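You operate a simulated robot arm through the tools that you are given. There is no shell and no other tool. Be economical: measure what you need, move in short steps, check, and stop when the job is done.

You are at the controls of a simulated robot arm. One attempt, no reset.

TASK
Put things in order on the top of the long steel table. At the end: the brown filling lump from the top of the long steel table stands where the small white block stood; the white roller from the top of the long steel table stands where the brown filling lump stood; the yellow dough lump from the top of the long steel table stands on top of the steel disc; the small white block from the top of the long steel table is on the white mould plate (marked "P2"); whatever was shut is shut again. Leave all else as you found it, and nothing knocked over.

The check looks at the end state, three seconds after you hand in, the way a careful person would. Anything else that was tipped, shoved, dropped, spilled or broken makes it a failure.

THE ROBOT
A 7-joint arm with a two-finger parallel gripper, fixed in place. Base frame: the origin is at the foot of the arm, x ahead of it, y to its left, z up; the work surface is at about z = 830. Units: mm, rad, N and s.
With the tool pointing down near the work surface it reaches from about 300 to 700 mm from the base axis. Its first joint turns from -1.152 to 1.152 rad. Payload 1.57 kg.
The TCP is the grasp point between the finger pads, 30 mm short of the fingertips. In the tool frame z runs along the fingers and y along their closing line. Largest opening 110 mm; finger width 24, thickness 12; the body of the gripper, 48 by 112 mm, starts 78 mm behind the TCP.
Orientation is that of the tool frame in the base frame, as a unit quaternion [w, x, y, z]. With the fingers straight down and closing along the base's y, the tool's x points along the base's -x, its y along +y and its z along -z.

THE INTERFACE
- The arm moves only by the tool play_rows. Its argument "plan" is a list of rows, each a list of 3 entries, a list of its own where there are three numbers: the shift along the base's x, y, z in units of 40 mm (1.0 is 40 mm), then the turn, a rotation vector about the base's x, y, z in units of 6 degrees (1.0 is 6 degrees), then the closure, from 0 (fully open) to 1 (shut). In form: [[[dx, dy, dz], [ax, ay, az], grip], ...]. A call has 1 to 20 rows; each row shifts and turns the commanded pose from where the row before left it. A call with a number of a shift or a turn outside -1 to 1 is refused whole. Each row takes 0.2 s and may step no farther than 50 mm and 0.15 rad from the row before; otherwise, or with a gripper value out of range, the whole call is refused. A pose out of reach is approached as far as the arm can. The call stops where the force on the tool passes 40 N (or 10 N more than at its start, if that is more) or the arm is blocked; 0.2 s more then pass. Each finger travels about 108 mm/s and halts on what it meets, pressing with about 32 N; the grip force reading is that of the motor and also rises with nothing between the fingers. The clock runs only during rows and for 0.2 s after the last one: add rows that do not move to give the fingers time. It gives the time, the measured TCP pose, the force on the tool (base axes), the opening and the grip force at its end, in the units of the frame above (readings bear some noise).
- Cameras (640 x 400 px; columns grow to the right, rows downward): "scene" is fixed at [151.2, -381.6, 1400]; the picture's right is [0.87, -0.49, 0.00], its down [-0.29, -0.52, -0.80] and it looks along [0.40, 0.70, -0.59] (base axes); focal length 321 px, centre (320, 200). "wrist" rides on the gripper at [70, 16, -141] in the tool frame; the picture's right is [-0.23, 0.97, 0.00], its down [-0.86, -0.20, -0.48] and it looks along [-0.47, -0.11, 0.88] (tool axes); focal length 222 px, centre (320, 200). There is no depth. A picture from a camera that has moved, and an enlarged one, comes with that camera's place and axes in the base frame and with its lens.
- grab_frame(camera): a new picture of that camera. The clock stands still meanwhile.
- inspect(camera, box): a new picture of the part [left, top, right, bottom] of that camera's present view, enlarged. The clock stands still meanwhile.
- hand_in(): hands the job in; it is judged then, once.

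Work in short steps. Places have to be worked out from the pictures, the camera data and where the tool is seen: move nearer, look again, correct. Check each grasp and each placing, and mend what went wrong. You have 120 turns and 64 pictures in all, those below and enlarged ones among them. Open the gripper and draw the arm clear of the work before you hand the job in, unless the task says otherwise; then end with one line.

The tools are called after "Request:" as a command line: name --argument value ..., lists and objects as JSON in quotes. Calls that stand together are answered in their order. play_rows: Moves the arm, as the interface text tells. Its arguments: {"type":"object","properties":{"plan":{"type":"array","items":{"type":"array"}}},"required":["plan"]} The other tools are called the same way: grab_frame (camera) takes a picture; inspect (camera, box) takes an enlarged picture of a part of a camera's view; hand_in () hands the job in.

At the start:

```text
time: 0.0
position: [444.3, 188.2, 1057.9]
tcp_rot: [0.0, 0.001, 1.0, 0.0]
force: [-0.1, 0.1, -0.4]
width: 109.8
finger_force: 0.1
```

scene: 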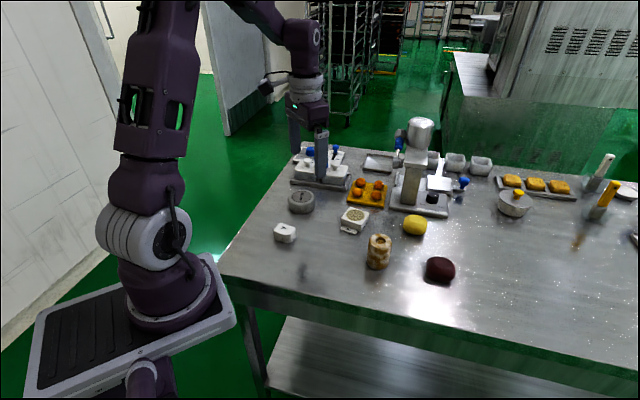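
wrist: 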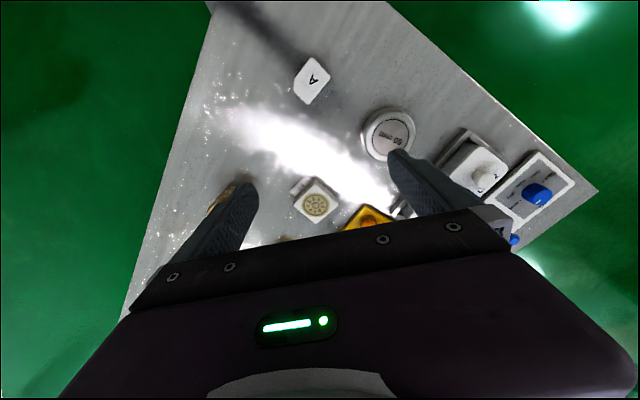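

I'll start by enlarging the scene view to identify the items.

Request:
inspect --camera "scene" --box '[260, 130, 480, 290]'

Request:
inspect --camera "scene" --box '[440, 130, 640, 260]'

```text
2.50 times, centred on (370, 210) of scene
camera zoom: at [151.2, -381.6, 1400.0], right [0.87, -0.49, 0.0], down [-0.29, -0.52, -0.8], along [0.4, 0.7, -0.59], focal length 803 px, centre (195, 175)
```

zoom: 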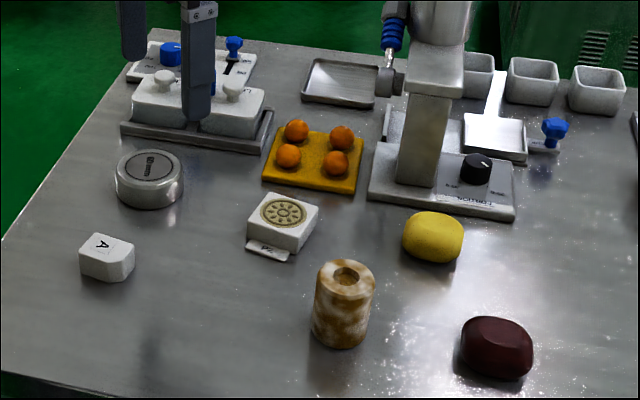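

```text
3.08 times, centred on (540, 195) of scene
camera zoom: at [151.2, -381.6, 1400.0], right [0.87, -0.49, 0.0], down [-0.29, -0.52, -0.8], along [0.4, 0.7, -0.59], focal length 989 px, centre (-357, 215)
```

zoom: 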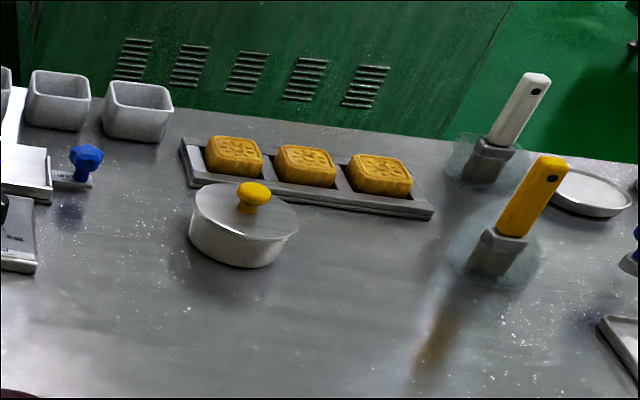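

Several candidates need label reading; zooming tighter.

Request:
inspect --camera "scene" --box '[280, 140, 360, 190]'

Request:
inspect --camera "scene" --box '[265, 180, 405, 270]'

Request:
inspect --camera "scene" --box '[540, 140, 640, 260]'

Request:
inspect --camera "wrist" --box '[280, 40, 600, 240]'

```text
8.00 times, centred on (320, 165) of scene
camera zoom: at [151.2, -381.6, 1400.0], right [0.87, -0.49, 0.0], down [-0.29, -0.52, -0.8], along [0.4, 0.7, -0.59], focal length 2571 px, centre (320, 480)
```

zoom: 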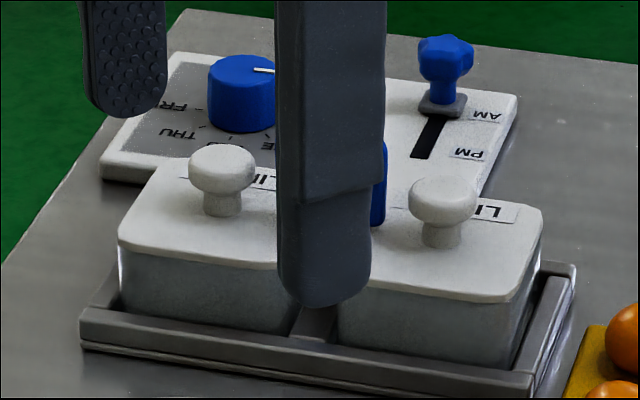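

```text
4.44 times, centred on (335, 225) of scene
camera zoom: at [151.2, -381.6, 1400.0], right [0.87, -0.49, 0.0], down [-0.29, -0.52, -0.8], along [0.4, 0.7, -0.59], focal length 1428 px, centre (253, 89)
```

zoom: 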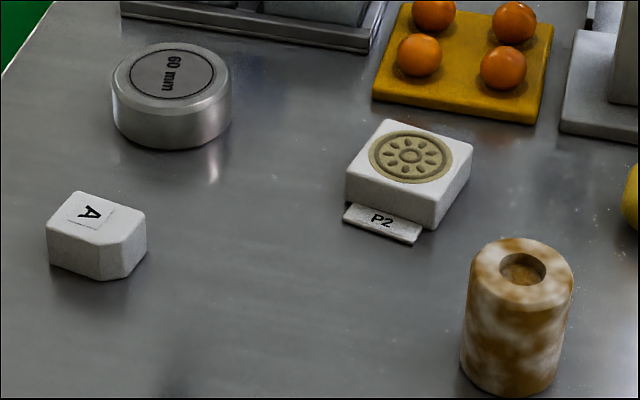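

```text
3.33 times, centred on (590, 200) of scene
camera zoom: at [151.2, -381.6, 1400.0], right [0.87, -0.49, 0.0], down [-0.29, -0.52, -0.8], along [0.4, 0.7, -0.59], focal length 1071 px, centre (-580, 200)
```

zoom: 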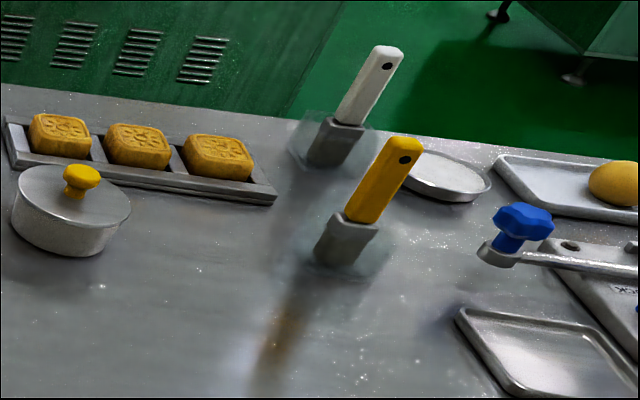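

```text
2.00 times, centred on (440, 140) of wrist
camera zoom: at [375.0, 204.5, 1199.7], right [0.23, 0.97, 0.0], down [0.86, -0.2, 0.48], along [0.47, -0.11, -0.88], focal length 444 px, centre (80, 320)
```

zoom: 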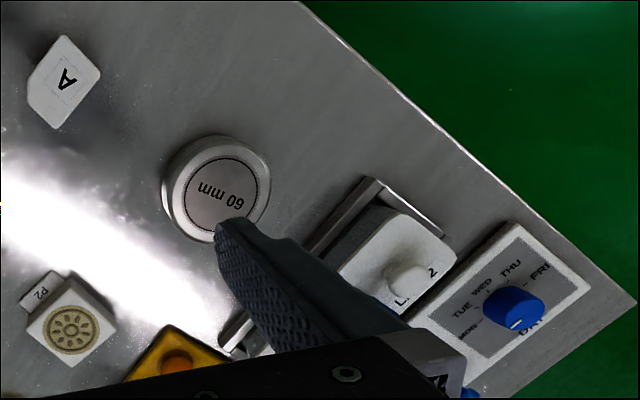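

The steel disc ("60 mm"), P2 plate, block A, brown and yellow lumps are located; the marbled cylinder at about (536,8) is likely the roller. I'll move over the middle of the table for a survey with the wrist camera.

Request:
play_rows --plan '[[[0, -1, 0.5], [0, 0, 0], 0], [[0, -1, 0.5], [0, 0, 0], 0], [[0, -1, 0], [0, 0, 0], 0], [[0, -1, 0], [0, 0, 0], 0]]'

Request:
grab_frame --camera "wrist"

Request:
grab_frame --camera "scene"

```text
time: 1.0
position: [444.3, 29.0, 1097.1]
tcp_rot: [0.0, 0.0, 1.0, 0.0]
force: [0.2, -0.3, -0.1]
width: 110.1
finger_force: 0.1
```

```text
55 pictures are left
camera wrist: at [375.5, 44.4, 1240.0], right [0.23, 0.97, 0.0], down [0.86, -0.2, 0.48], along [0.47, -0.11, -0.88], focal length 222 px, centre (320, 200)
```

wrist: 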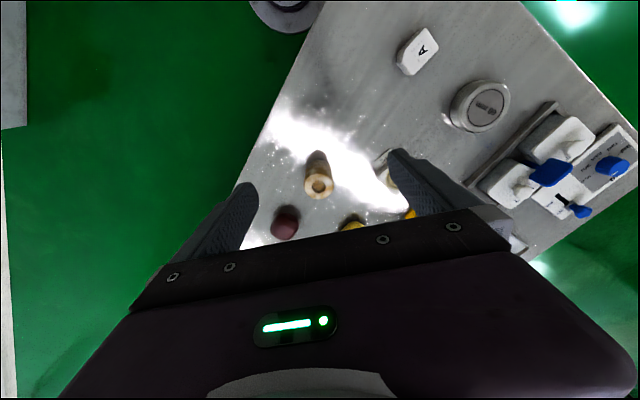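

```text
54 pictures are left
```

scene: 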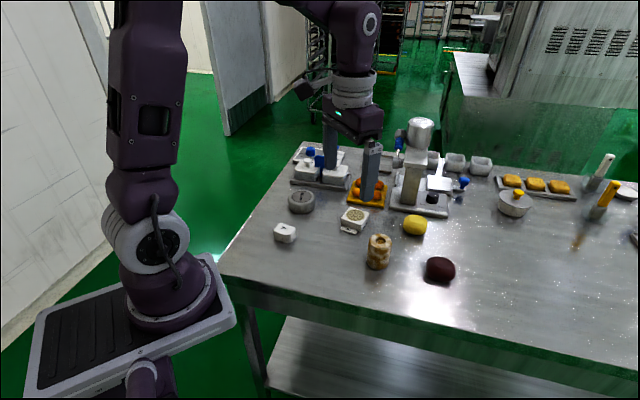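

The wrist view agrees: roller (535,7), block A about (373,190). Only one roller-like piece is in reach. Moving above block A to measure its yaw.

Request:
play_rows --plan '[[[-0.35, 0.8, -0.68], [0, 0, 0], 0], [[-0.35, 0.8, -0.68], [0, 0, 0], 0], [[-0.35, 0.8, -0.68], [0, 0, 0], 0], [[-0.35, 0.8, -0.68], [0, 0, 0], 0], [[-0.35, 0.8, -0.68], [0, 0, 0], 0]]'

Request:
grab_frame --camera "wrist"

Request:
inspect --camera "scene" --box '[250, 180, 410, 280]'

```text
time: 2.2
position: [374.2, 190.7, 961.5]
tcp_rot: [0.0, 0.001, 1.0, 0.001]
force: [-0.8, 0.5, 0.6]
width: 110.0
finger_force: 0.0
```

```text
53 pictures are left
camera wrist: at [305.2, 205.7, 1103.0], right [0.23, 0.97, 0.0], down [0.86, -0.2, 0.48], along [0.47, -0.11, -0.88], focal length 222 px, centre (320, 200)
```

wrist: 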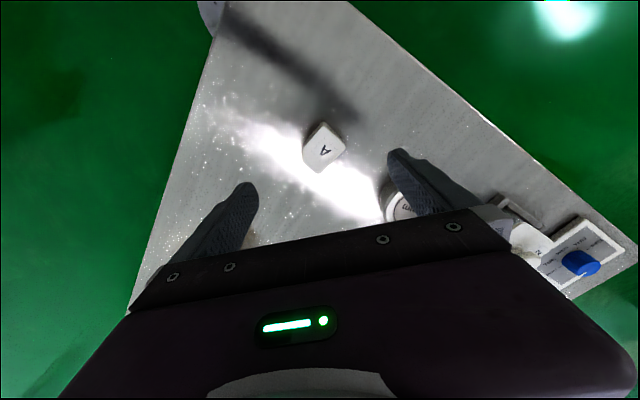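

```text
4.00 times, centred on (330, 230) of scene
camera zoom: at [151.1, -381.6, 1400.0], right [0.87, -0.49, 0.0], down [-0.29, -0.52, -0.8], along [0.4, 0.7, -0.59], focal length 1286 px, centre (280, 80)
```

zoom: 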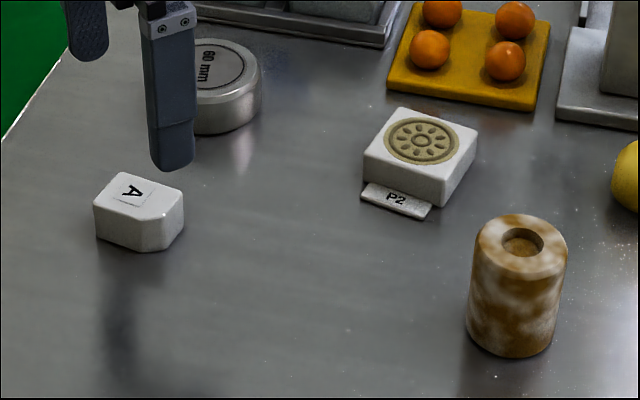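

Request:
inspect --camera "wrist" --box '[260, 100, 420, 200]'

```text
4.00 times, centred on (340, 150) of wrist
camera zoom: at [305.2, 205.7, 1103.0], right [0.23, 0.97, 0.0], down [0.86, -0.2, 0.48], along [0.47, -0.11, -0.88], focal length 888 px, centre (240, 400)
```

zoom: 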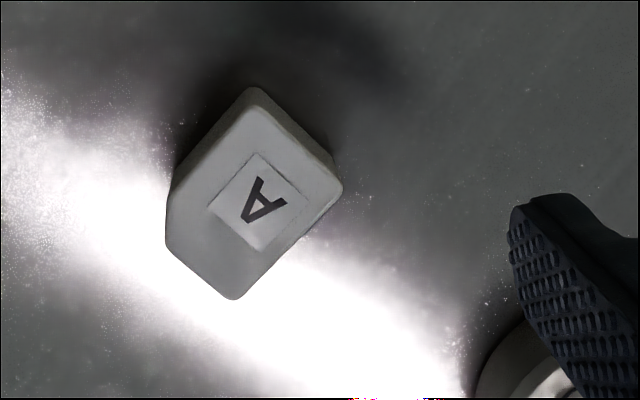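

Block A measured: centre ≈(374.5,190.3), 36×44 mm, long axis at ≈122°. I turn the tool +32° to close along its length and descend partway, then check.

Request:
play_rows --plan '[[[0.01, 0, -0.23], [0, 0, 0.89], 0], [[0.01, 0, -0.23], [0, 0, 0.89], 0], [[0.01, 0, -0.23], [0, 0, 0.89], 0], [[0.01, 0, -0.23], [0, 0, 0.89], 0], [[0.01, 0, -0.23], [0, 0, 0.89], 0], [[0, 0, -0.23], [0, 0, 0.89], 0], [[0, 0, 0], [0, 0, 0], 0]]'

Request:
grab_frame --camera "wrist"

```text
time: 3.8
position: [375.3, 189.5, 906.3]
tcp_rot: [0.0, -0.277, 0.961, 0.0]
force: [-0.9, 0.0, -0.1]
width: 109.6
finger_force: 0.0
```

```text
50 pictures are left
camera wrist: at [308.8, 164.8, 1048.3], right [-0.33, 0.95, 0.0], down [0.83, 0.29, 0.48], along [0.45, 0.16, -0.88], focal length 222 px, centre (320, 200)
```

wrist: 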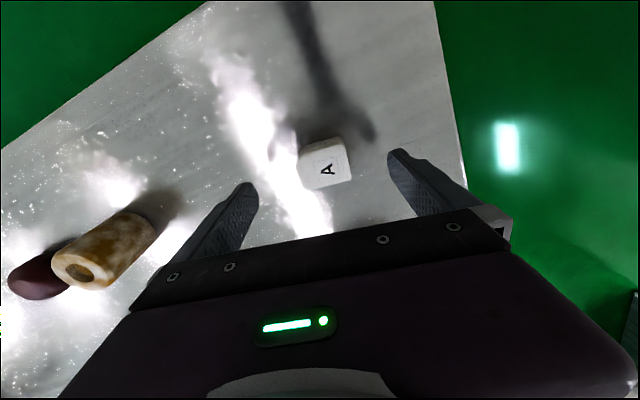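

Block is centred and aligned between the fingers. Descending to z≈866 and closing.

Request:
play_rows --plan '[[[0, 0, -0.5], [0, 0, 0], 0], [[0, 0, -0.5], [0, 0, 0], 0], [[0, 0, 0], [0, 0, 0], 0], [[0, 0, 0], [0, 0, 0], 1], [[0, 0, 0], [0, 0, 0], 1], [[0, 0, 0], [0, 0, 0], 1], [[0, 0, 0], [0, 0, 0], 1]]'

```text
time: 5.4
position: [375.7, 187.6, 866.3]
tcp_rot: [0.0, -0.275, 0.961, 0.0]
force: [0.2, -0.7, -1.0]
width: 47.2
finger_force: 32.1
```

Grasped (47 mm). Plate P2 centre computed ≈(569,155), yaw ≈32° which matches the current tool yaw. Lifting and travelling above it.

Request:
play_rows --plan '[[[0, 0, 0.9], [0, 0, 0], 1], [[0, 0, 0.9], [0, 0, 0], 1], [[0.8, -0.14, 0], [0, 0, 0], 1], [[0.8, -0.14, 0], [0, 0, 0], 1], [[0.8, -0.14, 0], [0, 0, 0], 1], [[0.8, -0.14, 0], [0, 0, 0], 1], [[0.8, -0.14, 0], [0, 0, 0], 1], [[0.82, -0.14, 0], [0, 0, 0], 1], [[0, 0, 0], [0, 0, 0], 1]]'

Request:
grab_frame --camera "wrist"

Request:
inspect --camera "scene" --box '[290, 150, 430, 250]'

```text
time: 7.4
position: [569.4, 155.8, 938.4]
tcp_rot: [0.0, -0.276, 0.961, -0.001]
force: [-0.1, 0.1, -0.2]
width: 47.4
finger_force: 32.0
```

```text
49 pictures are left
camera wrist: at [502.4, 131.6, 1081.0], right [-0.32, 0.95, 0.0], down [0.83, 0.28, 0.48], along [0.45, 0.15, -0.88], focal length 222 px, centre (320, 200)
```

wrist: 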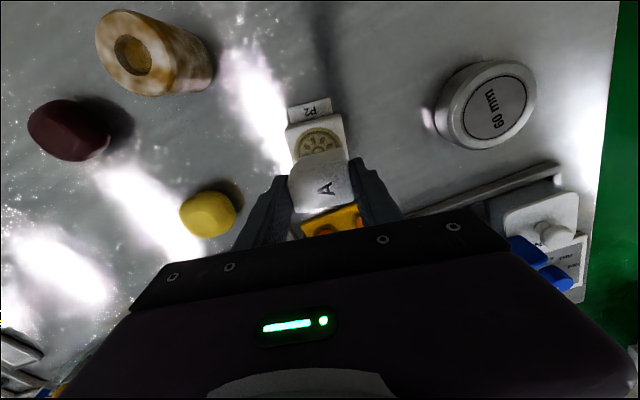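

```text
4.00 times, centred on (360, 200) of scene
camera zoom: at [151.2, -381.6, 1400.0], right [0.87, -0.49, 0.0], down [-0.29, -0.52, -0.8], along [0.4, 0.7, -0.59], focal length 1286 px, centre (160, 200)
```

zoom: 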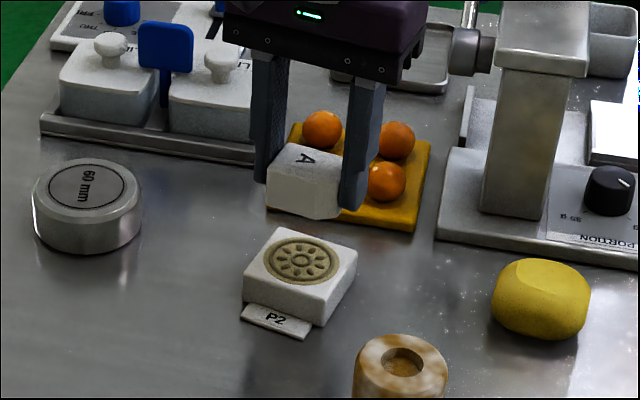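

Cross-checking both cameras puts the plate's top centre at ≈(564,150), z≈862. Correcting by (−5,−6) and descending to just above it.

Request:
play_rows --plan '[[[-0.13, -0.15, 0], [0, 0, 0], 1], [[0, 0, -0.4], [0, 0, 0], 1], [[0, 0, -0.4], [0, 0, 0], 1], [[0, 0, 0], [0, 0, 0], 1]]'

Request:
inspect --camera "scene" --box '[310, 170, 400, 250]'

Request:
grab_frame --camera "wrist"

```text
time: 8.4
position: [564.2, 149.7, 906.9]
tcp_rot: [0.0, -0.275, 0.961, -0.001]
force: [0.1, 0.2, -0.3]
width: 46.7
finger_force: 31.9
```

```text
5.00 times, centred on (355, 210) of scene
camera zoom: at [151.2, -381.5, 1400.0], right [0.87, -0.49, 0.0], down [-0.29, -0.52, -0.8], along [0.4, 0.7, -0.59], focal length 1607 px, centre (145, 150)
```

zoom: 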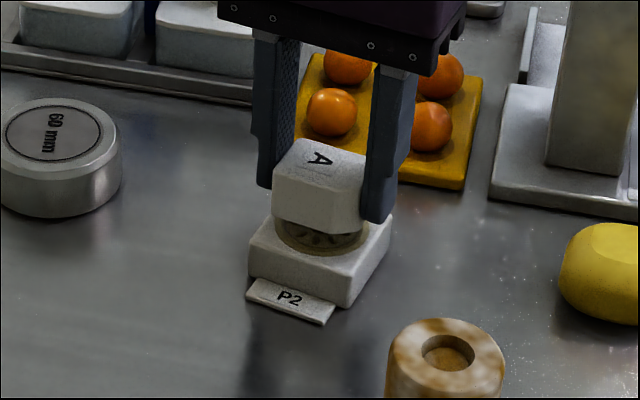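

```text
46 pictures are left
camera wrist: at [496.3, 125.5, 1048.4], right [-0.32, 0.95, 0.0], down [0.83, 0.28, 0.48], along [0.45, 0.15, -0.88], focal length 222 px, centre (320, 200)
```

wrist: 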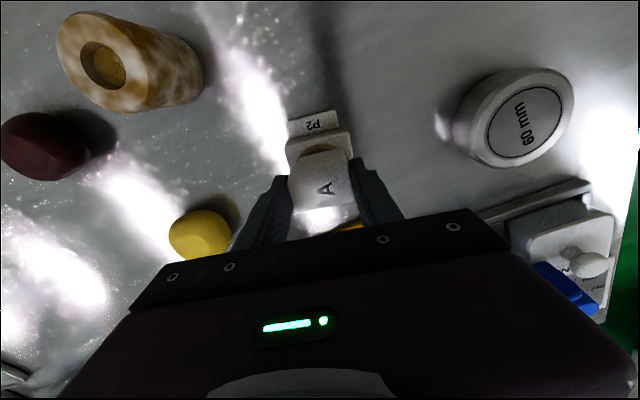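

Block hovers over the plate, centred. Lowering in small steps watching force.

Request:
play_rows --plan '[[[0, 0, -0.06], [0, 0, 0], 1], [[0, 0, -0.06], [0, 0, 0], 1], [[0, 0, 0], [0, 0, 0], 1]]'

Request:
play_rows --plan '[[[0, 0, -0.06], [0, 0, 0], 1], [[0, 0, 0], [0, 0, 0], 1]]'

Request:
play_rows --plan '[[[0, 0, -0.06], [0, 0, 0], 1], [[0, 0, 0], [0, 0, 0], 1]]'

```text
time: 9.2
position: [564.0, 149.1, 902.4]
tcp_rot: [0.0, -0.276, 0.961, 0.0]
force: [-0.2, 0.3, -1.3]
width: 46.9
finger_force: 31.7
```

```text
time: 9.8
position: [563.9, 150.0, 899.4]
tcp_rot: [0.0, -0.276, 0.961, 0.0]
force: [-0.2, 0.0, -0.2]
width: 46.8
finger_force: 31.8
```

```text
time: 10.4
position: [564.2, 149.6, 897.1]
tcp_rot: [0.0, -0.275, 0.962, 0.0]
force: [-0.3, 0.4, -0.5]
width: 47.3
finger_force: 32.1
```

Request:
inspect --camera "scene" --box '[325, 190, 385, 240]'

```text
8.00 times, centred on (355, 215) of scene
camera zoom: at [151.2, -381.5, 1400.0], right [0.87, -0.49, 0.0], down [-0.29, -0.52, -0.8], along [0.4, 0.7, -0.59], focal length 2571 px, centre (40, 80)
```

zoom: 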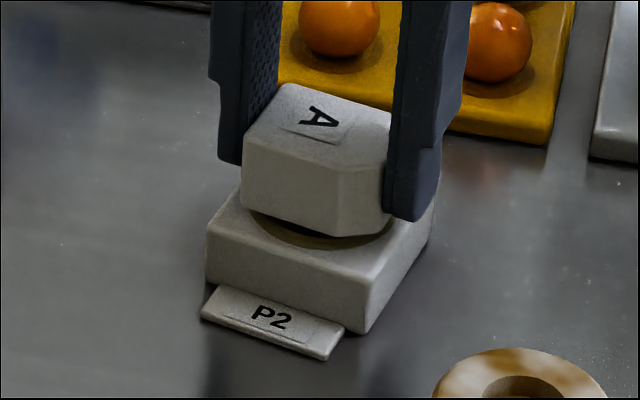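

No contact force yet; continuing down in ~1.6 mm steps.

Request:
play_rows --plan '[[[0, 0, -0.04], [0, 0, 0], 1], [[0, 0, 0], [0, 0, 0], 1]]'

Request:
play_rows --plan '[[[0, 0, -0.04], [0, 0, 0], 1], [[0, 0, 0], [0, 0, 0], 1]]'

Request:
play_rows --plan '[[[0, 0, -0.04], [0, 0, 0], 1], [[0, 0, 0], [0, 0, 0], 1]]'

```text
time: 11.0
position: [563.8, 150.6, 896.0]
tcp_rot: [0.001, -0.276, 0.961, 0.0]
force: [0.7, -0.2, -1.1]
width: 47.1
finger_force: 31.7
```

```text
time: 11.6
position: [563.9, 149.9, 894.1]
tcp_rot: [0.0, -0.275, 0.962, 0.0]
force: [-0.1, 0.3, -0.8]
width: 47.2
finger_force: 31.7
```

```text
time: 12.2
position: [564.7, 148.7, 892.5]
tcp_rot: [0.0, -0.276, 0.961, 0.0]
force: [-0.9, -0.9, 2.5]
width: 47.0
finger_force: 32.2
```

First hint of contact (2.5 N). One more step.

Request:
play_rows --plan '[[[0, 0, -0.03], [0, 0, 0], 1], [[0, 0, 0], [0, 0, 0], 1]]'

Request:
inspect --camera "scene" --box '[325, 190, 385, 240]'

```text
time: 12.8
position: [564.1, 150.3, 892.5]
tcp_rot: [0.0, -0.276, 0.961, -0.001]
force: [-4.2, -1.6, 21.6]
width: 46.9
finger_force: 31.7
```

```text
8.00 times, centred on (355, 215) of scene
camera zoom: at [150.7, -381.7, 1400.0], right [0.87, -0.49, 0.0], down [-0.29, -0.52, -0.8], along [0.4, 0.7, -0.59], focal length 2571 px, centre (40, 80)
```

zoom: 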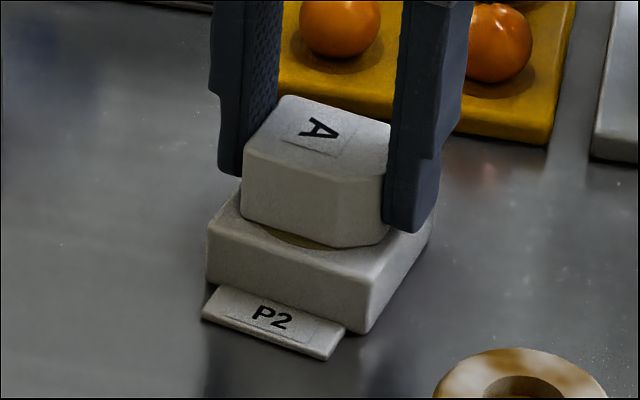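

Contact at TCP z 892.5 (block down on plate). Easing up 0.8 mm, opening partway, and rising.

Request:
play_rows --plan '[[[0, 0, 0.03], [0, 0, 0], 1], [[0, 0, 0], [0, 0, 0], 0.45], [[0, 0, 0], [0, 0, 0], 0.35], [[0, 0, 0], [0, 0, 0], 0.35], [[0, 0, 0.5], [0, 0, 0], 0.35], [[0, 0, 0.9], [0, 0, 0], 0.35], [[0, 0, 0.9], [0, 0, 0], 0.35]]'

Request:
inspect --camera "scene" --box '[325, 190, 385, 240]'

Request:
grab_frame --camera "wrist"

```text
time: 14.4
position: [565.3, 148.0, 985.7]
tcp_rot: [0.001, -0.277, 0.961, 0.0]
force: [0.3, 0.2, -1.0]
width: 71.6
finger_force: 0.0
```

```text
8.00 times, centred on (355, 215) of scene
camera zoom: at [151.1, -381.6, 1400.0], right [0.87, -0.49, 0.0], down [-0.29, -0.52, -0.8], along [0.4, 0.7, -0.59], focal length 2571 px, centre (40, 80)
```

zoom: 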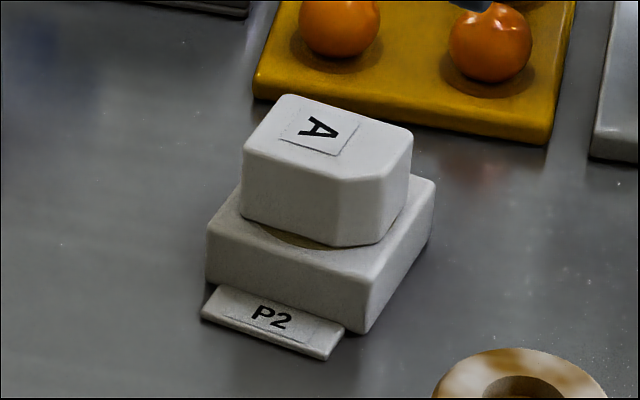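

```text
42 pictures are left
camera wrist: at [497.4, 124.6, 1126.1], right [-0.32, 0.95, 0.0], down [0.83, 0.28, 0.48], along [0.45, 0.16, -0.88], focal length 222 px, centre (320, 200)
```

wrist: 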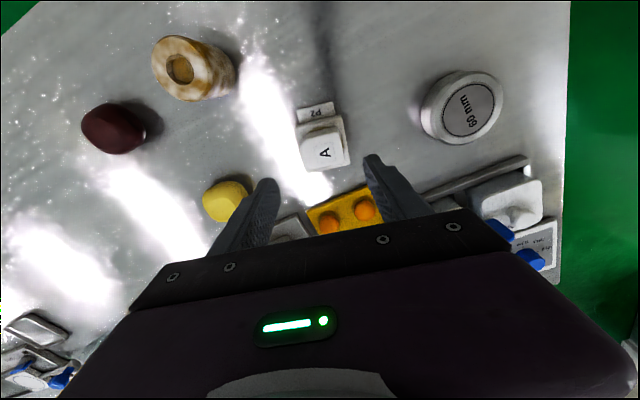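

Block A sits squarely on P2. Next the brown lump at ≈(631,-92): move above it, turning the tool back to yaw 0 and opening.

Request:
play_rows --plan '[[[0.27, -1, 0], [0, 0, -0.89], 0], [[0.27, -1, 0], [0, 0, -0.89], 0], [[0.27, -1, 0], [0, 0, -0.89], 0], [[0.27, -1, 0], [0, 0, -0.89], 0], [[0.27, -1, 0], [0, 0, -0.89], 0], [[0.27, -1, 0], [0, 0, -0.89], 0], [[0, 0, 0], [0, 0, 0], 0]]'

Request:
grab_frame --camera "wrist"

Request:
inspect --camera "scene" --box '[360, 200, 480, 290]'

```text
time: 16.0
position: [629.7, -89.9, 984.6]
tcp_rot: [-0.001, 0.0, 1.0, 0.0]
force: [0.3, 0.4, -0.4]
width: 110.2
finger_force: 0.0
```

```text
41 pictures are left
camera wrist: at [560.6, -75.2, 1126.5], right [0.23, 0.97, 0.0], down [0.86, -0.2, 0.48], along [0.47, -0.11, -0.88], focal length 222 px, centre (320, 200)
```

wrist: 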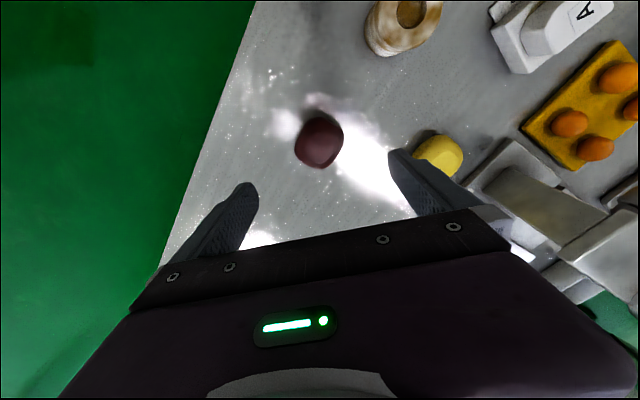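

```text
4.44 times, centred on (420, 245) of scene
camera zoom: at [151.1, -381.6, 1400.0], right [0.87, -0.49, 0.0], down [-0.29, -0.52, -0.8], along [0.4, 0.7, -0.59], focal length 1428 px, centre (-124, 0)
```

zoom: 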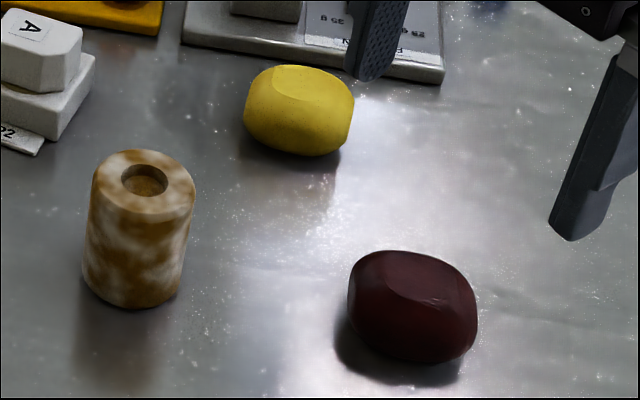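

Request:
inspect --camera "wrist" --box '[260, 90, 380, 180]'

```text
4.44 times, centred on (320, 135) of wrist
camera zoom: at [560.6, -75.2, 1126.5], right [0.23, 0.97, 0.0], down [0.86, -0.2, 0.48], along [0.47, -0.11, -0.88], focal length 987 px, centre (320, 489)
```

zoom: 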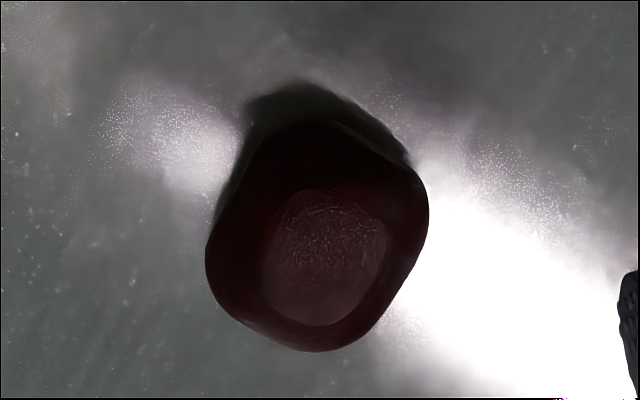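

Lump: centre ≈(630,-94), ~50 mm across at 55°, 58 at -35°. Turning -35° to close across the 50 mm faces and descending partway.

Request:
play_rows --plan '[[[0, -0.02, -0.33], [0, 0, -0.97], 0], [[0, -0.02, -0.33], [0, 0, -0.97], 0], [[0, -0.02, -0.33], [0, 0, -0.97], 0], [[0, -0.02, -0.33], [0, 0, -0.97], 0], [[0, -0.02, -0.33], [0, 0, -0.97], 0], [[0, 0, -0.33], [0, 0, -0.97], 0], [[0, 0, 0], [0, 0, 0], 0]]'

Request:
grab_frame --camera "wrist"

```text
time: 17.6
position: [628.0, -94.6, 905.6]
tcp_rot: [0.0, 0.301, 0.954, 0.0]
force: [-0.3, 0.1, -0.4]
width: 110.2
finger_force: 0.0
```

```text
38 pictures are left
camera wrist: at [581.1, -41.4, 1046.9], right [0.74, 0.67, 0.0], down [0.59, -0.65, 0.48], along [0.32, -0.36, -0.88], focal length 222 px, centre (320, 200)
```

wrist: 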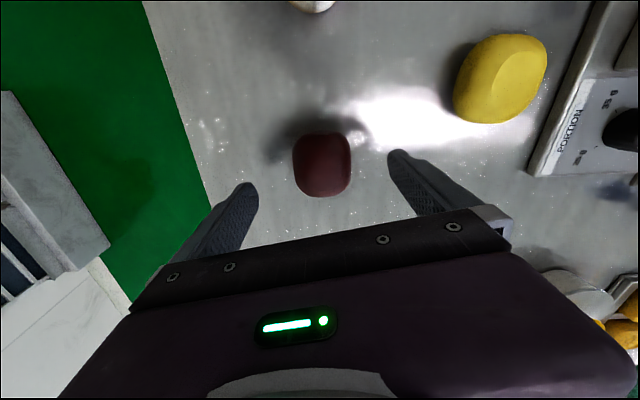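

Aligned and centred. Descending and closing.

Request:
play_rows --plan '[[[0, 0, -0.5], [0, 0, 0], 0], [[0, 0, -0.55], [0, 0, 0], 0], [[0, 0, 0], [0, 0, 0], 0], [[0, 0, 0], [0, 0, 0], 1], [[0, 0, 0], [0, 0, 0], 1], [[0, 0, 0], [0, 0, 0], 1], [[0, 0, 0], [0, 0, 0], 1]]'

Request:
inspect --camera "scene" --box '[400, 220, 480, 290]'

```text
time: 19.2
position: [628.5, -95.5, 862.4]
tcp_rot: [0.0, 0.3, 0.954, 0.0]
force: [-0.1, 0.1, 0.2]
width: 55.1
finger_force: 31.3
```

```text
5.71 times, centred on (440, 255) of scene
camera zoom: at [151.2, -381.6, 1400.0], right [0.87, -0.49, 0.0], down [-0.29, -0.52, -0.8], along [0.4, 0.7, -0.59], focal length 1836 px, centre (-366, -114)
```

zoom: 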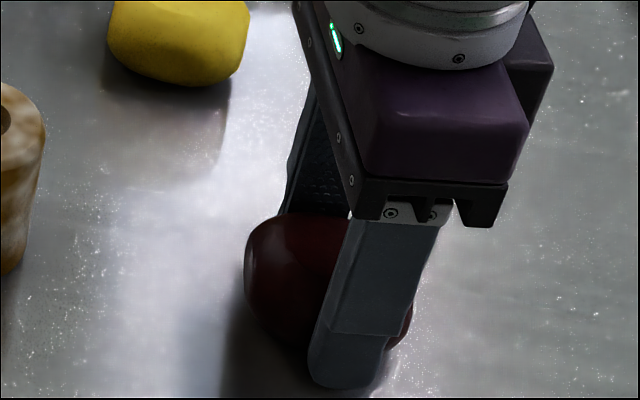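

Held at 55 mm. Lifting high enough to clear the roller and carrying to block A's old place (374.5,190).

Request:
play_rows --plan '[[[0, 0, 0.93], [0, 0, 0], 1], [[0, 0, 0.93], [0, 0, 0], 1], [[0, 0, 0.93], [0, 0, 0], 1], [[-0.705, 0.793, 0], [0, 0, 0], 1], [[-0.705, 0.793, 0], [0, 0, 0], 1], [[-0.705, 0.793, 0], [0, 0, 0], 1], [[-0.705, 0.793, 0], [0, 0, 0], 1], [[-0.705, 0.793, 0], [0, 0, 0], 1], [[-0.705, 0.793, 0], [0, 0, 0], 1], [[-0.705, 0.793, 0], [0, 0, 0], 1], [[-0.705, 0.793, 0], [0, 0, 0], 1], [[-0.705, 0.793, 0], [0, 0, 0], 1], [[0, 0, 0], [0, 0, 0], 1]]'

Request:
grab_frame --camera "wrist"

```text
time: 22.0
position: [375.4, 190.6, 973.8]
tcp_rot: [0.0, 0.3, 0.954, 0.0]
force: [-0.7, 0.3, -0.9]
width: 54.9
finger_force: 32.0
```

```text
36 pictures are left
camera wrist: at [328.2, 243.1, 1115.9], right [0.74, 0.67, 0.0], down [0.59, -0.65, 0.48], along [0.32, -0.36, -0.88], focal length 222 px, centre (320, 200)
```

wrist: 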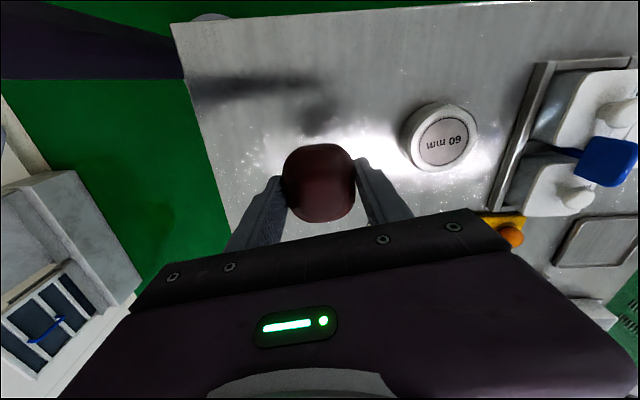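

On target. Descending to just above the table.

Request:
play_rows --plan '[[[0, 0, -0.9], [0, 0, 0], 1], [[0, 0, -0.9], [0, 0, 0], 1], [[0, 0, -0.5], [0, 0, 0], 1], [[0, 0, -0.35], [0, 0, 0], 1], [[0, 0, 0], [0, 0, 0], 1]]'

Request:
play_rows --plan '[[[0, 0, -0.05], [0, 0, 0], 1], [[0, 0, 0], [0, 0, 0], 1]]'

Request:
play_rows --plan '[[[0, 0, -0.04], [0, 0, 0], 1], [[0, 0, 0], [0, 0, 0], 1]]'

```text
time: 23.2
position: [375.0, 190.2, 868.9]
tcp_rot: [0.0, 0.3, 0.954, 0.001]
force: [-0.7, -0.1, -0.6]
width: 55.1
finger_force: 31.9
```

```text
time: 23.8
position: [375.7, 190.7, 866.0]
tcp_rot: [0.0, 0.299, 0.954, 0.0]
force: [0.3, -0.2, -0.9]
width: 54.6
finger_force: 31.8
```

```text
time: 24.4
position: [374.6, 189.8, 864.8]
tcp_rot: [0.0, 0.3, 0.954, 0.0]
force: [-0.7, -0.4, -1.4]
width: 54.8
finger_force: 31.7
```

Still free of contact; small further steps.

Request:
play_rows --plan '[[[0, 0, -0.03], [0, 0, 0], 1], [[0, 0, 0], [0, 0, 0], 1]]'

Request:
play_rows --plan '[[[0, 0, -0.03], [0, 0, 0], 1], [[0, 0, 0], [0, 0, 0], 1]]'

```text
time: 25.0
position: [374.3, 190.5, 864.2]
tcp_rot: [0.001, 0.3, 0.954, 0.0]
force: [-0.3, 0.0, -1.5]
width: 54.8
finger_force: 32.2
```

```text
time: 25.6
position: [374.2, 190.4, 862.6]
tcp_rot: [0.0, 0.3, 0.954, 0.0]
force: [-1.2, -1.1, 17.4]
width: 54.7
finger_force: 32.2
```

Contact at the table. Releasing partway and rising.

Request:
play_rows --plan '[[[0, 0, 0.02], [0, 0, 0], 1], [[0, 0, 0], [0, 0, 0], 0.4], [[0, 0, 0], [0, 0, 0], 0.25], [[0, 0, 0], [0, 0, 0], 0.25], [[0, 0, 0.5], [0, 0, 0], 0.25], [[0, 0, 0.9], [0, 0, 0], 0.25], [[0, 0, 0.9], [0, 0, 0], 0.25], [[0, 0, 0.9], [0, 0, 0], 0.25]]'

Request:
grab_frame --camera "wrist"

Request:
grab_frame --camera "scene"

```text
time: 27.4
position: [374.6, 189.1, 990.6]
tcp_rot: [-0.001, 0.3, 0.954, 0.0]
force: [0.8, 0.0, 0.2]
width: 82.4
finger_force: 0.0
```

```text
35 pictures are left
camera wrist: at [327.7, 241.0, 1133.0], right [0.74, 0.67, 0.0], down [0.59, -0.65, 0.48], along [0.32, -0.36, -0.88], focal length 222 px, centre (320, 200)
```

wrist: 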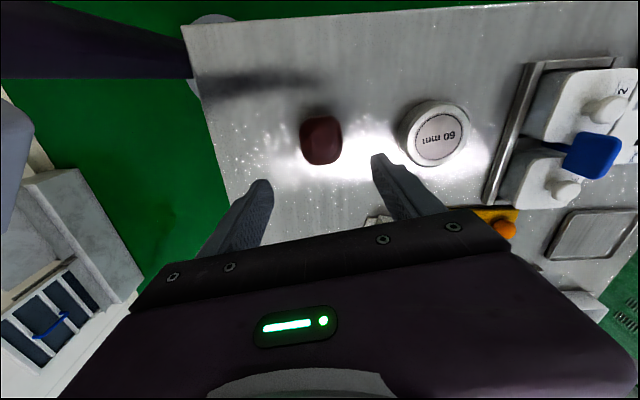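

```text
34 pictures are left
```

scene: 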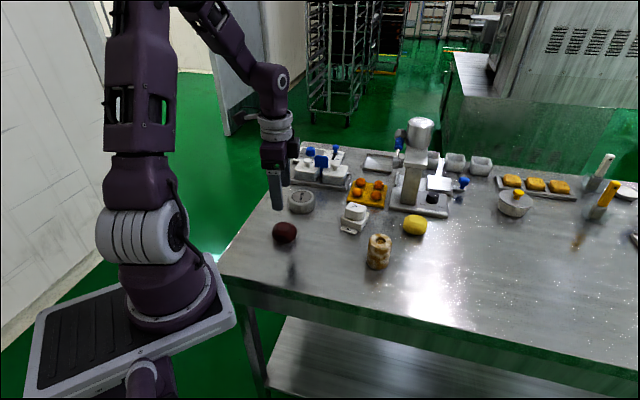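

Brown lump stands where A was. Now moving above the roller at ≈(535.5,7.5), turning back to yaw 0, and looking.

Request:
play_rows --plan '[[[0.67, -0.757, 0], [0, 0, 0.97], 0], [[0.67, -0.757, 0], [0, 0, 0.97], 0], [[0.67, -0.757, 0], [0, 0, 0.97], 0], [[0.67, -0.757, 0], [0, 0, 0.97], 0], [[0.67, -0.757, 0], [0, 0, 0.97], 0], [[0.67, -0.757, 0], [0, 0, 0.97], 0], [[0, 0, 0], [0, 0, 0], 0]]'

Request:
inspect --camera "wrist" --box '[220, 80, 420, 205]'

Request:
inspect --camera "scene" --box '[340, 210, 440, 280]'

```text
time: 29.0
position: [535.3, 9.1, 991.1]
tcp_rot: [0.001, -0.001, 1.0, 0.0]
force: [-0.4, 0.1, 0.0]
width: 110.2
finger_force: 0.1
```

```text
3.20 times, centred on (320, 142) of wrist
camera zoom: at [465.7, 23.7, 1133.1], right [0.23, 0.97, 0.0], down [0.86, -0.2, 0.48], along [0.47, -0.11, -0.88], focal length 711 px, centre (320, 384)
```

zoom: 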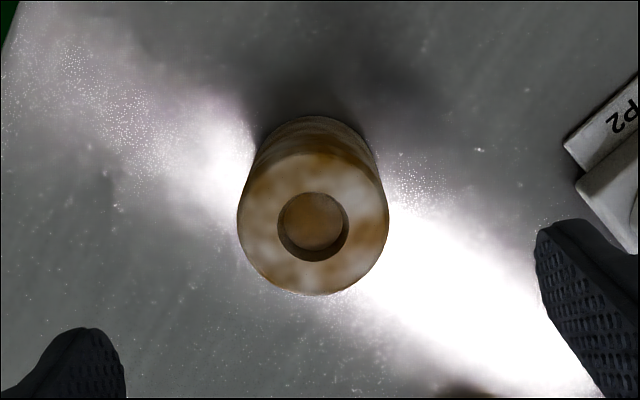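

```text
5.71 times, centred on (390, 245) of scene
camera zoom: at [151.1, -381.6, 1400.0], right [0.87, -0.49, 0.0], down [-0.29, -0.52, -0.8], along [0.4, 0.7, -0.59], focal length 1836 px, centre (-80, -57)
```

zoom: 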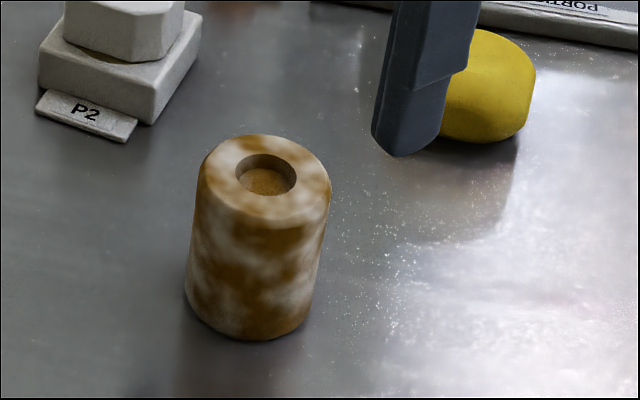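

Combining views: roller centre ≈(530,5.5), top z≈902, diameter ≈50. Correcting and descending to z≈870, then closing.

Request:
play_rows --plan '[[[-0.13, -0.09, 0], [0, 0, 0], 0], [[0, 0, -0.9], [0, 0, 0], 0], [[0, 0, 0], [0, 0, 0], 0]]'

Request:
grab_frame --camera "wrist"

```text
time: 29.8
position: [531.6, 5.6, 955.6]
tcp_rot: [0.0, 0.0, 1.0, 0.001]
force: [-0.2, -0.2, -0.2]
width: 110.1
finger_force: 0.1
```

```text
31 pictures are left
camera wrist: at [461.0, 20.5, 1097.3], right [0.23, 0.97, 0.0], down [0.85, -0.2, 0.48], along [0.47, -0.11, -0.88], focal length 222 px, centre (320, 200)
```

wrist: 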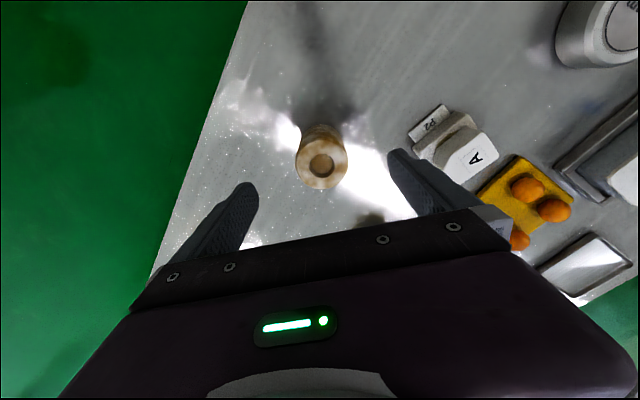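

Centred. Descending and gripping.

Request:
play_rows --plan '[[[0, 0, -0.8], [0, 0, 0], 0], [[0, 0, -0.8], [0, 0, 0], 0], [[0, 0, -0.54], [0, 0, 0], 0], [[0, 0, 0], [0, 0, 0], 0], [[0, 0, 0], [0, 0, 0], 1], [[0, 0, 0], [0, 0, 0], 1], [[0, 0, 0], [0, 0, 0], 1], [[0, 0, 0], [0, 0, 0], 1]]'

```text
time: 31.6
position: [530.1, 5.2, 870.1]
tcp_rot: [0.0, 0.001, 1.0, 0.0]
force: [0.0, -0.4, -0.2]
width: 50.4
finger_force: 32.4
```

Held at 50 mm. Lift and carry to the lump's old place (630,-94).

Request:
play_rows --plan '[[[0, 0, 0.5], [0, 0, 0], 1], [[0, 0, 0.5], [0, 0, 0], 1], [[0.625, -0.62, 0], [0, 0, 0], 1], [[0.625, -0.62, 0], [0, 0, 0], 1], [[0.625, -0.62, 0], [0, 0, 0], 1], [[0.625, -0.62, 0], [0, 0, 0], 1], [[0, 0, 0], [0, 0, 0], 1], [[0, 0, -0.4], [0, 0, 0], 1], [[0, 0, -0.4], [0, 0, 0], 1], [[0, 0, 0], [0, 0, 0], 1]]'

Request:
play_rows --plan '[[[0, 0, -0.1], [0, 0, 0], 1], [[0, 0, 0], [0, 0, 0], 1]]'

Request:
play_rows --plan '[[[0, 0, -0.04], [0, 0, 0], 1], [[0, 0, 0], [0, 0, 0], 1]]'

```text
time: 33.8
position: [630.4, -93.2, 877.7]
tcp_rot: [0.0, 0.001, 1.0, 0.0]
force: [1.5, 0.3, -1.4]
width: 50.2
finger_force: 32.3
```

```text
time: 34.4
position: [629.7, -93.9, 873.6]
tcp_rot: [0.0, 0.001, 1.0, 0.0]
force: [0.5, -0.1, -2.1]
width: 50.3
finger_force: 32.3
```

```text
time: 35.0
position: [629.7, -93.7, 871.9]
tcp_rot: [0.0, 0.0, 1.0, 0.0]
force: [-0.9, 0.3, -0.6]
width: 50.4
finger_force: 31.6
```

Request:
play_rows --plan '[[[0, 0, -0.03], [0, 0, 0], 1], [[0, 0, 0], [0, 0, 0], 1]]'

Request:
play_rows --plan '[[[0, 0, -0.03], [0, 0, 0], 1], [[0, 0, 0], [0, 0, 0], 1]]'

```text
time: 35.6
position: [629.5, -93.9, 869.0]
tcp_rot: [-0.001, -0.001, 1.0, 0.0]
force: [-0.5, 0.7, -2.4]
width: 50.3
finger_force: 32.1
```

```text
time: 36.2
position: [630.1, -94.7, 869.7]
tcp_rot: [0.0, 0.0, 1.0, 0.0]
force: [0.0, -0.4, 0.4]
width: 50.4
finger_force: 32.4
```

Near contact; one more tiny step.

Request:
play_rows --plan '[[[0, 0, -0.02], [0, 0, 0], 1], [[0, 0, 0], [0, 0, 0], 1]]'

```text
time: 36.8
position: [630.0, -94.9, 870.7]
tcp_rot: [0.001, 0.001, 1.0, 0.0]
force: [-2.6, 0.3, 11.5]
width: 50.5
finger_force: 32.1
```

Contact. Releasing and rising straight up.

Request:
play_rows --plan '[[[0, 0, 0], [0, 0, 0], 0.45], [[0, 0, 0], [0, 0, 0], 0.2], [[0, 0, 0], [0, 0, 0], 0.2], [[0, 0, 0.5], [0, 0, 0], 0.2], [[0, 0, 0.9], [0, 0, 0], 0.2], [[0, 0, 0.9], [0, 0, 0], 0.2], [[0, 0, 0.9], [0, 0, 0], 0.2]]'

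Request:
inspect --camera "scene" --box '[340, 190, 480, 290]'

Request:
grab_frame --camera "wrist"

```text
time: 38.4
position: [630.1, -92.3, 997.7]
tcp_rot: [-0.002, 0.0, 1.0, 0.0]
force: [-0.3, 1.3, 0.0]
width: 87.9
finger_force: 0.1
```

```text
4.00 times, centred on (410, 240) of scene
camera zoom: at [151.1, -381.6, 1400.0], right [0.87, -0.49, 0.0], down [-0.29, -0.52, -0.8], along [0.4, 0.7, -0.59], focal length 1286 px, centre (-40, 40)
```

zoom: 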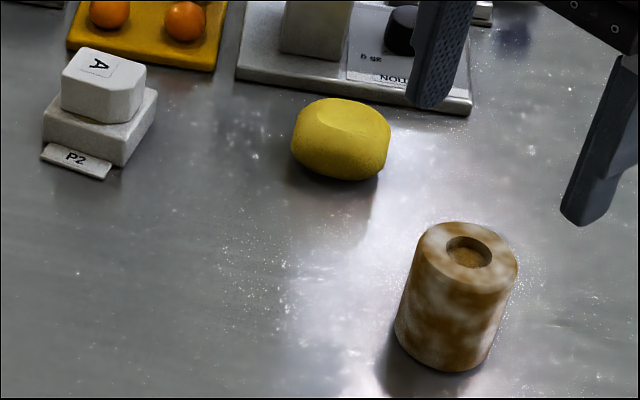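

```text
29 pictures are left
camera wrist: at [561.1, -78.1, 1139.5], right [0.23, 0.97, 0.0], down [0.86, -0.2, 0.48], along [0.47, -0.11, -0.88], focal length 222 px, centre (320, 200)
```

wrist: 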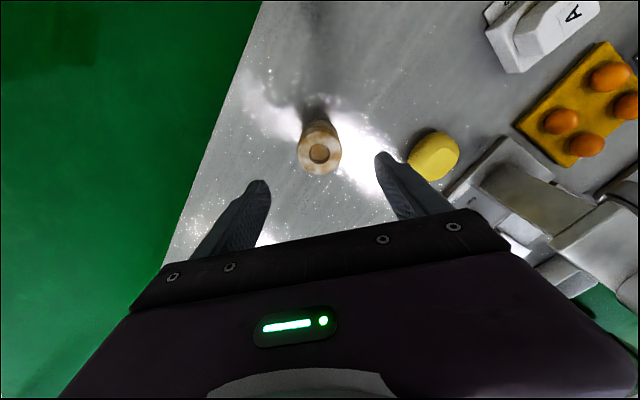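

Roller stands at the lump's old place. Yellow lump ≈(686,50); moving above it for a close look, staying clear of the machine (edge ~75 mm away).

Request:
play_rows --plan '[[[0.28, 0.7, -0.15], [0, 0, 0], 0], [[0.28, 0.7, -0.15], [0, 0, 0], 0], [[0.28, 0.7, -0.15], [0, 0, 0], 0], [[0.28, 0.7, -0.15], [0, 0, 0], 0], [[0.28, 0.7, -0.15], [0, 0, 0], 0], [[0, 0, 0], [0, 0, 0], 0]]'

Request:
grab_frame --camera "wrist"

Request:
inspect --camera "wrist" --box '[260, 90, 400, 190]'

Request:
grab_frame --camera "scene"

```text
time: 39.8
position: [685.0, 45.6, 967.1]
tcp_rot: [-0.002, 0.0, 1.0, 0.0]
force: [-0.1, -0.3, 0.7]
width: 110.2
finger_force: 0.1
```

```text
28 pictures are left
camera wrist: at [617.4, 61.7, 1108.8], right [0.23, 0.97, 0.0], down [0.86, -0.2, 0.48], along [0.47, -0.11, -0.88], focal length 222 px, centre (320, 200)
```

wrist: 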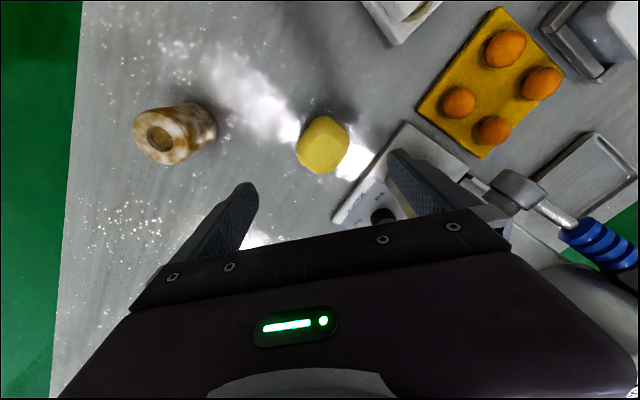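

```text
4.00 times, centred on (330, 140) of wrist
camera zoom: at [617.4, 61.7, 1108.8], right [0.23, 0.97, 0.0], down [0.86, -0.2, 0.48], along [0.47, -0.11, -0.88], focal length 888 px, centre (280, 440)
```

zoom: 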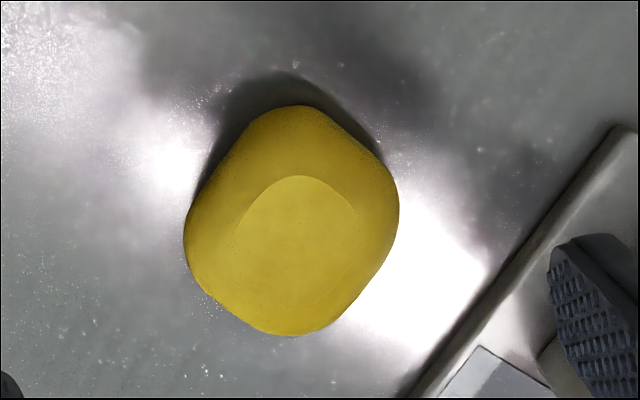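

```text
26 pictures are left
```

scene: 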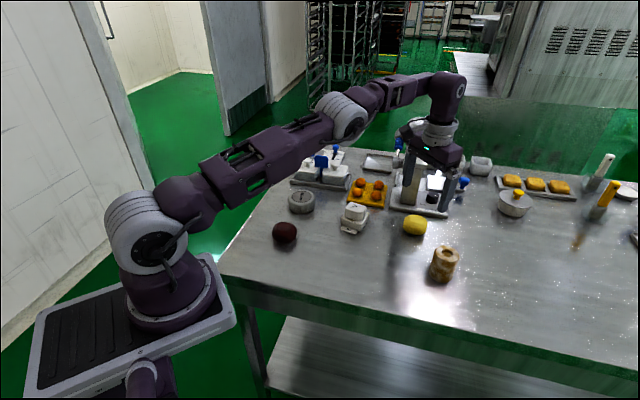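

Yellow lump: centre ≈(687,49.5), faces at −48°/42°. Turning +42° makes the fingers close parallel to the machine edge (best clearance). Turning first while descending partway.

Request:
play_rows --plan '[[[0.01, 0.012, 0], [0, 0, 0.875], 0], [[0.01, 0.012, 0], [0, 0, 0.875], 0], [[0.01, 0.012, 0], [0, 0, 0.875], 0], [[0.01, 0.012, 0], [0, 0, 0.875], 0], [[0.01, 0.012, -0.3], [0, 0, 0.875], 0], [[0, 0.012, -0.4], [0, 0, 0.875], 0], [[0, 0.012, -0.4], [0, 0, 0.875], 0], [[0, 0, -0.4], [0, 0, 0.875], 0], [[0, 0, 0], [0, 0, 0], 0]]'

Request:
grab_frame --camera "wrist"

Request:
inspect --camera "scene" --box '[360, 110, 500, 260]'

```text
time: 41.8
position: [688.2, 49.0, 906.5]
tcp_rot: [0.0, -0.359, 0.933, 0.0]
force: [-1.0, 0.7, 0.2]
width: 110.2
finger_force: 0.2
```

```text
25 pictures are left
camera wrist: at [626.8, 14.1, 1048.4], right [-0.48, 0.88, 0.0], down [0.77, 0.42, 0.48], along [0.42, 0.23, -0.88], focal length 222 px, centre (320, 200)
```

wrist: 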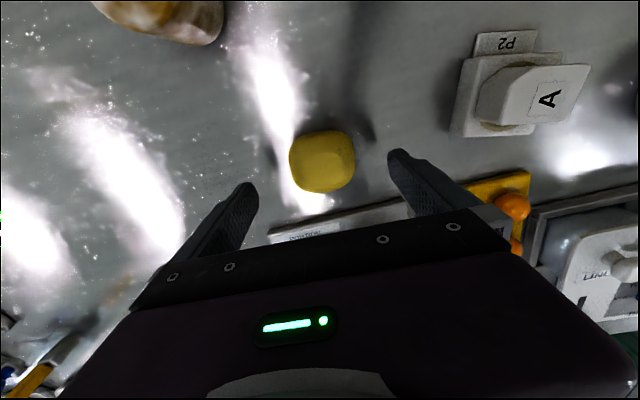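

```text
2.67 times, centred on (430, 185) of scene
camera zoom: at [151.2, -381.6, 1400.0], right [0.87, -0.49, 0.0], down [-0.29, -0.52, -0.8], along [0.4, 0.7, -0.59], focal length 857 px, centre (27, 240)
```

zoom: 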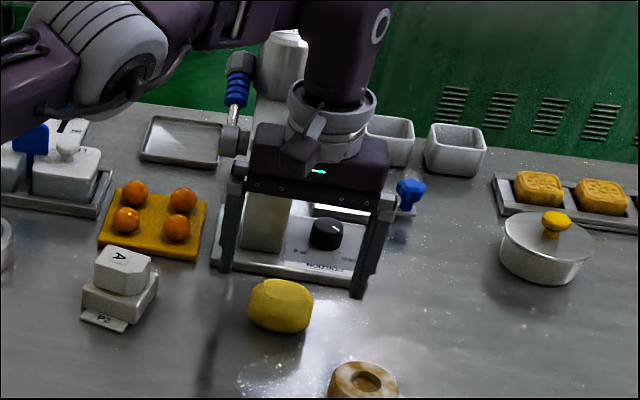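

Lump well centred, hand clear of the machine column. Descending and gripping.

Request:
play_rows --plan '[[[-0.06, -0.02, -0.5], [0, 0, 0], 0], [[0, 0, -0.55], [0, 0, 0], 0], [[0, 0, 0], [0, 0, 0], 0], [[0, 0, 0], [0, 0, 0], 1], [[0, 0, 0], [0, 0, 0], 1], [[0, 0, 0], [0, 0, 0], 1], [[0, 0, 0], [0, 0, 0], 1]]'

```text
time: 43.4
position: [685.6, 48.7, 865.7]
tcp_rot: [0.0, -0.358, 0.934, 0.0]
force: [-0.6, -0.3, -0.4]
width: 62.9
finger_force: 31.8
```

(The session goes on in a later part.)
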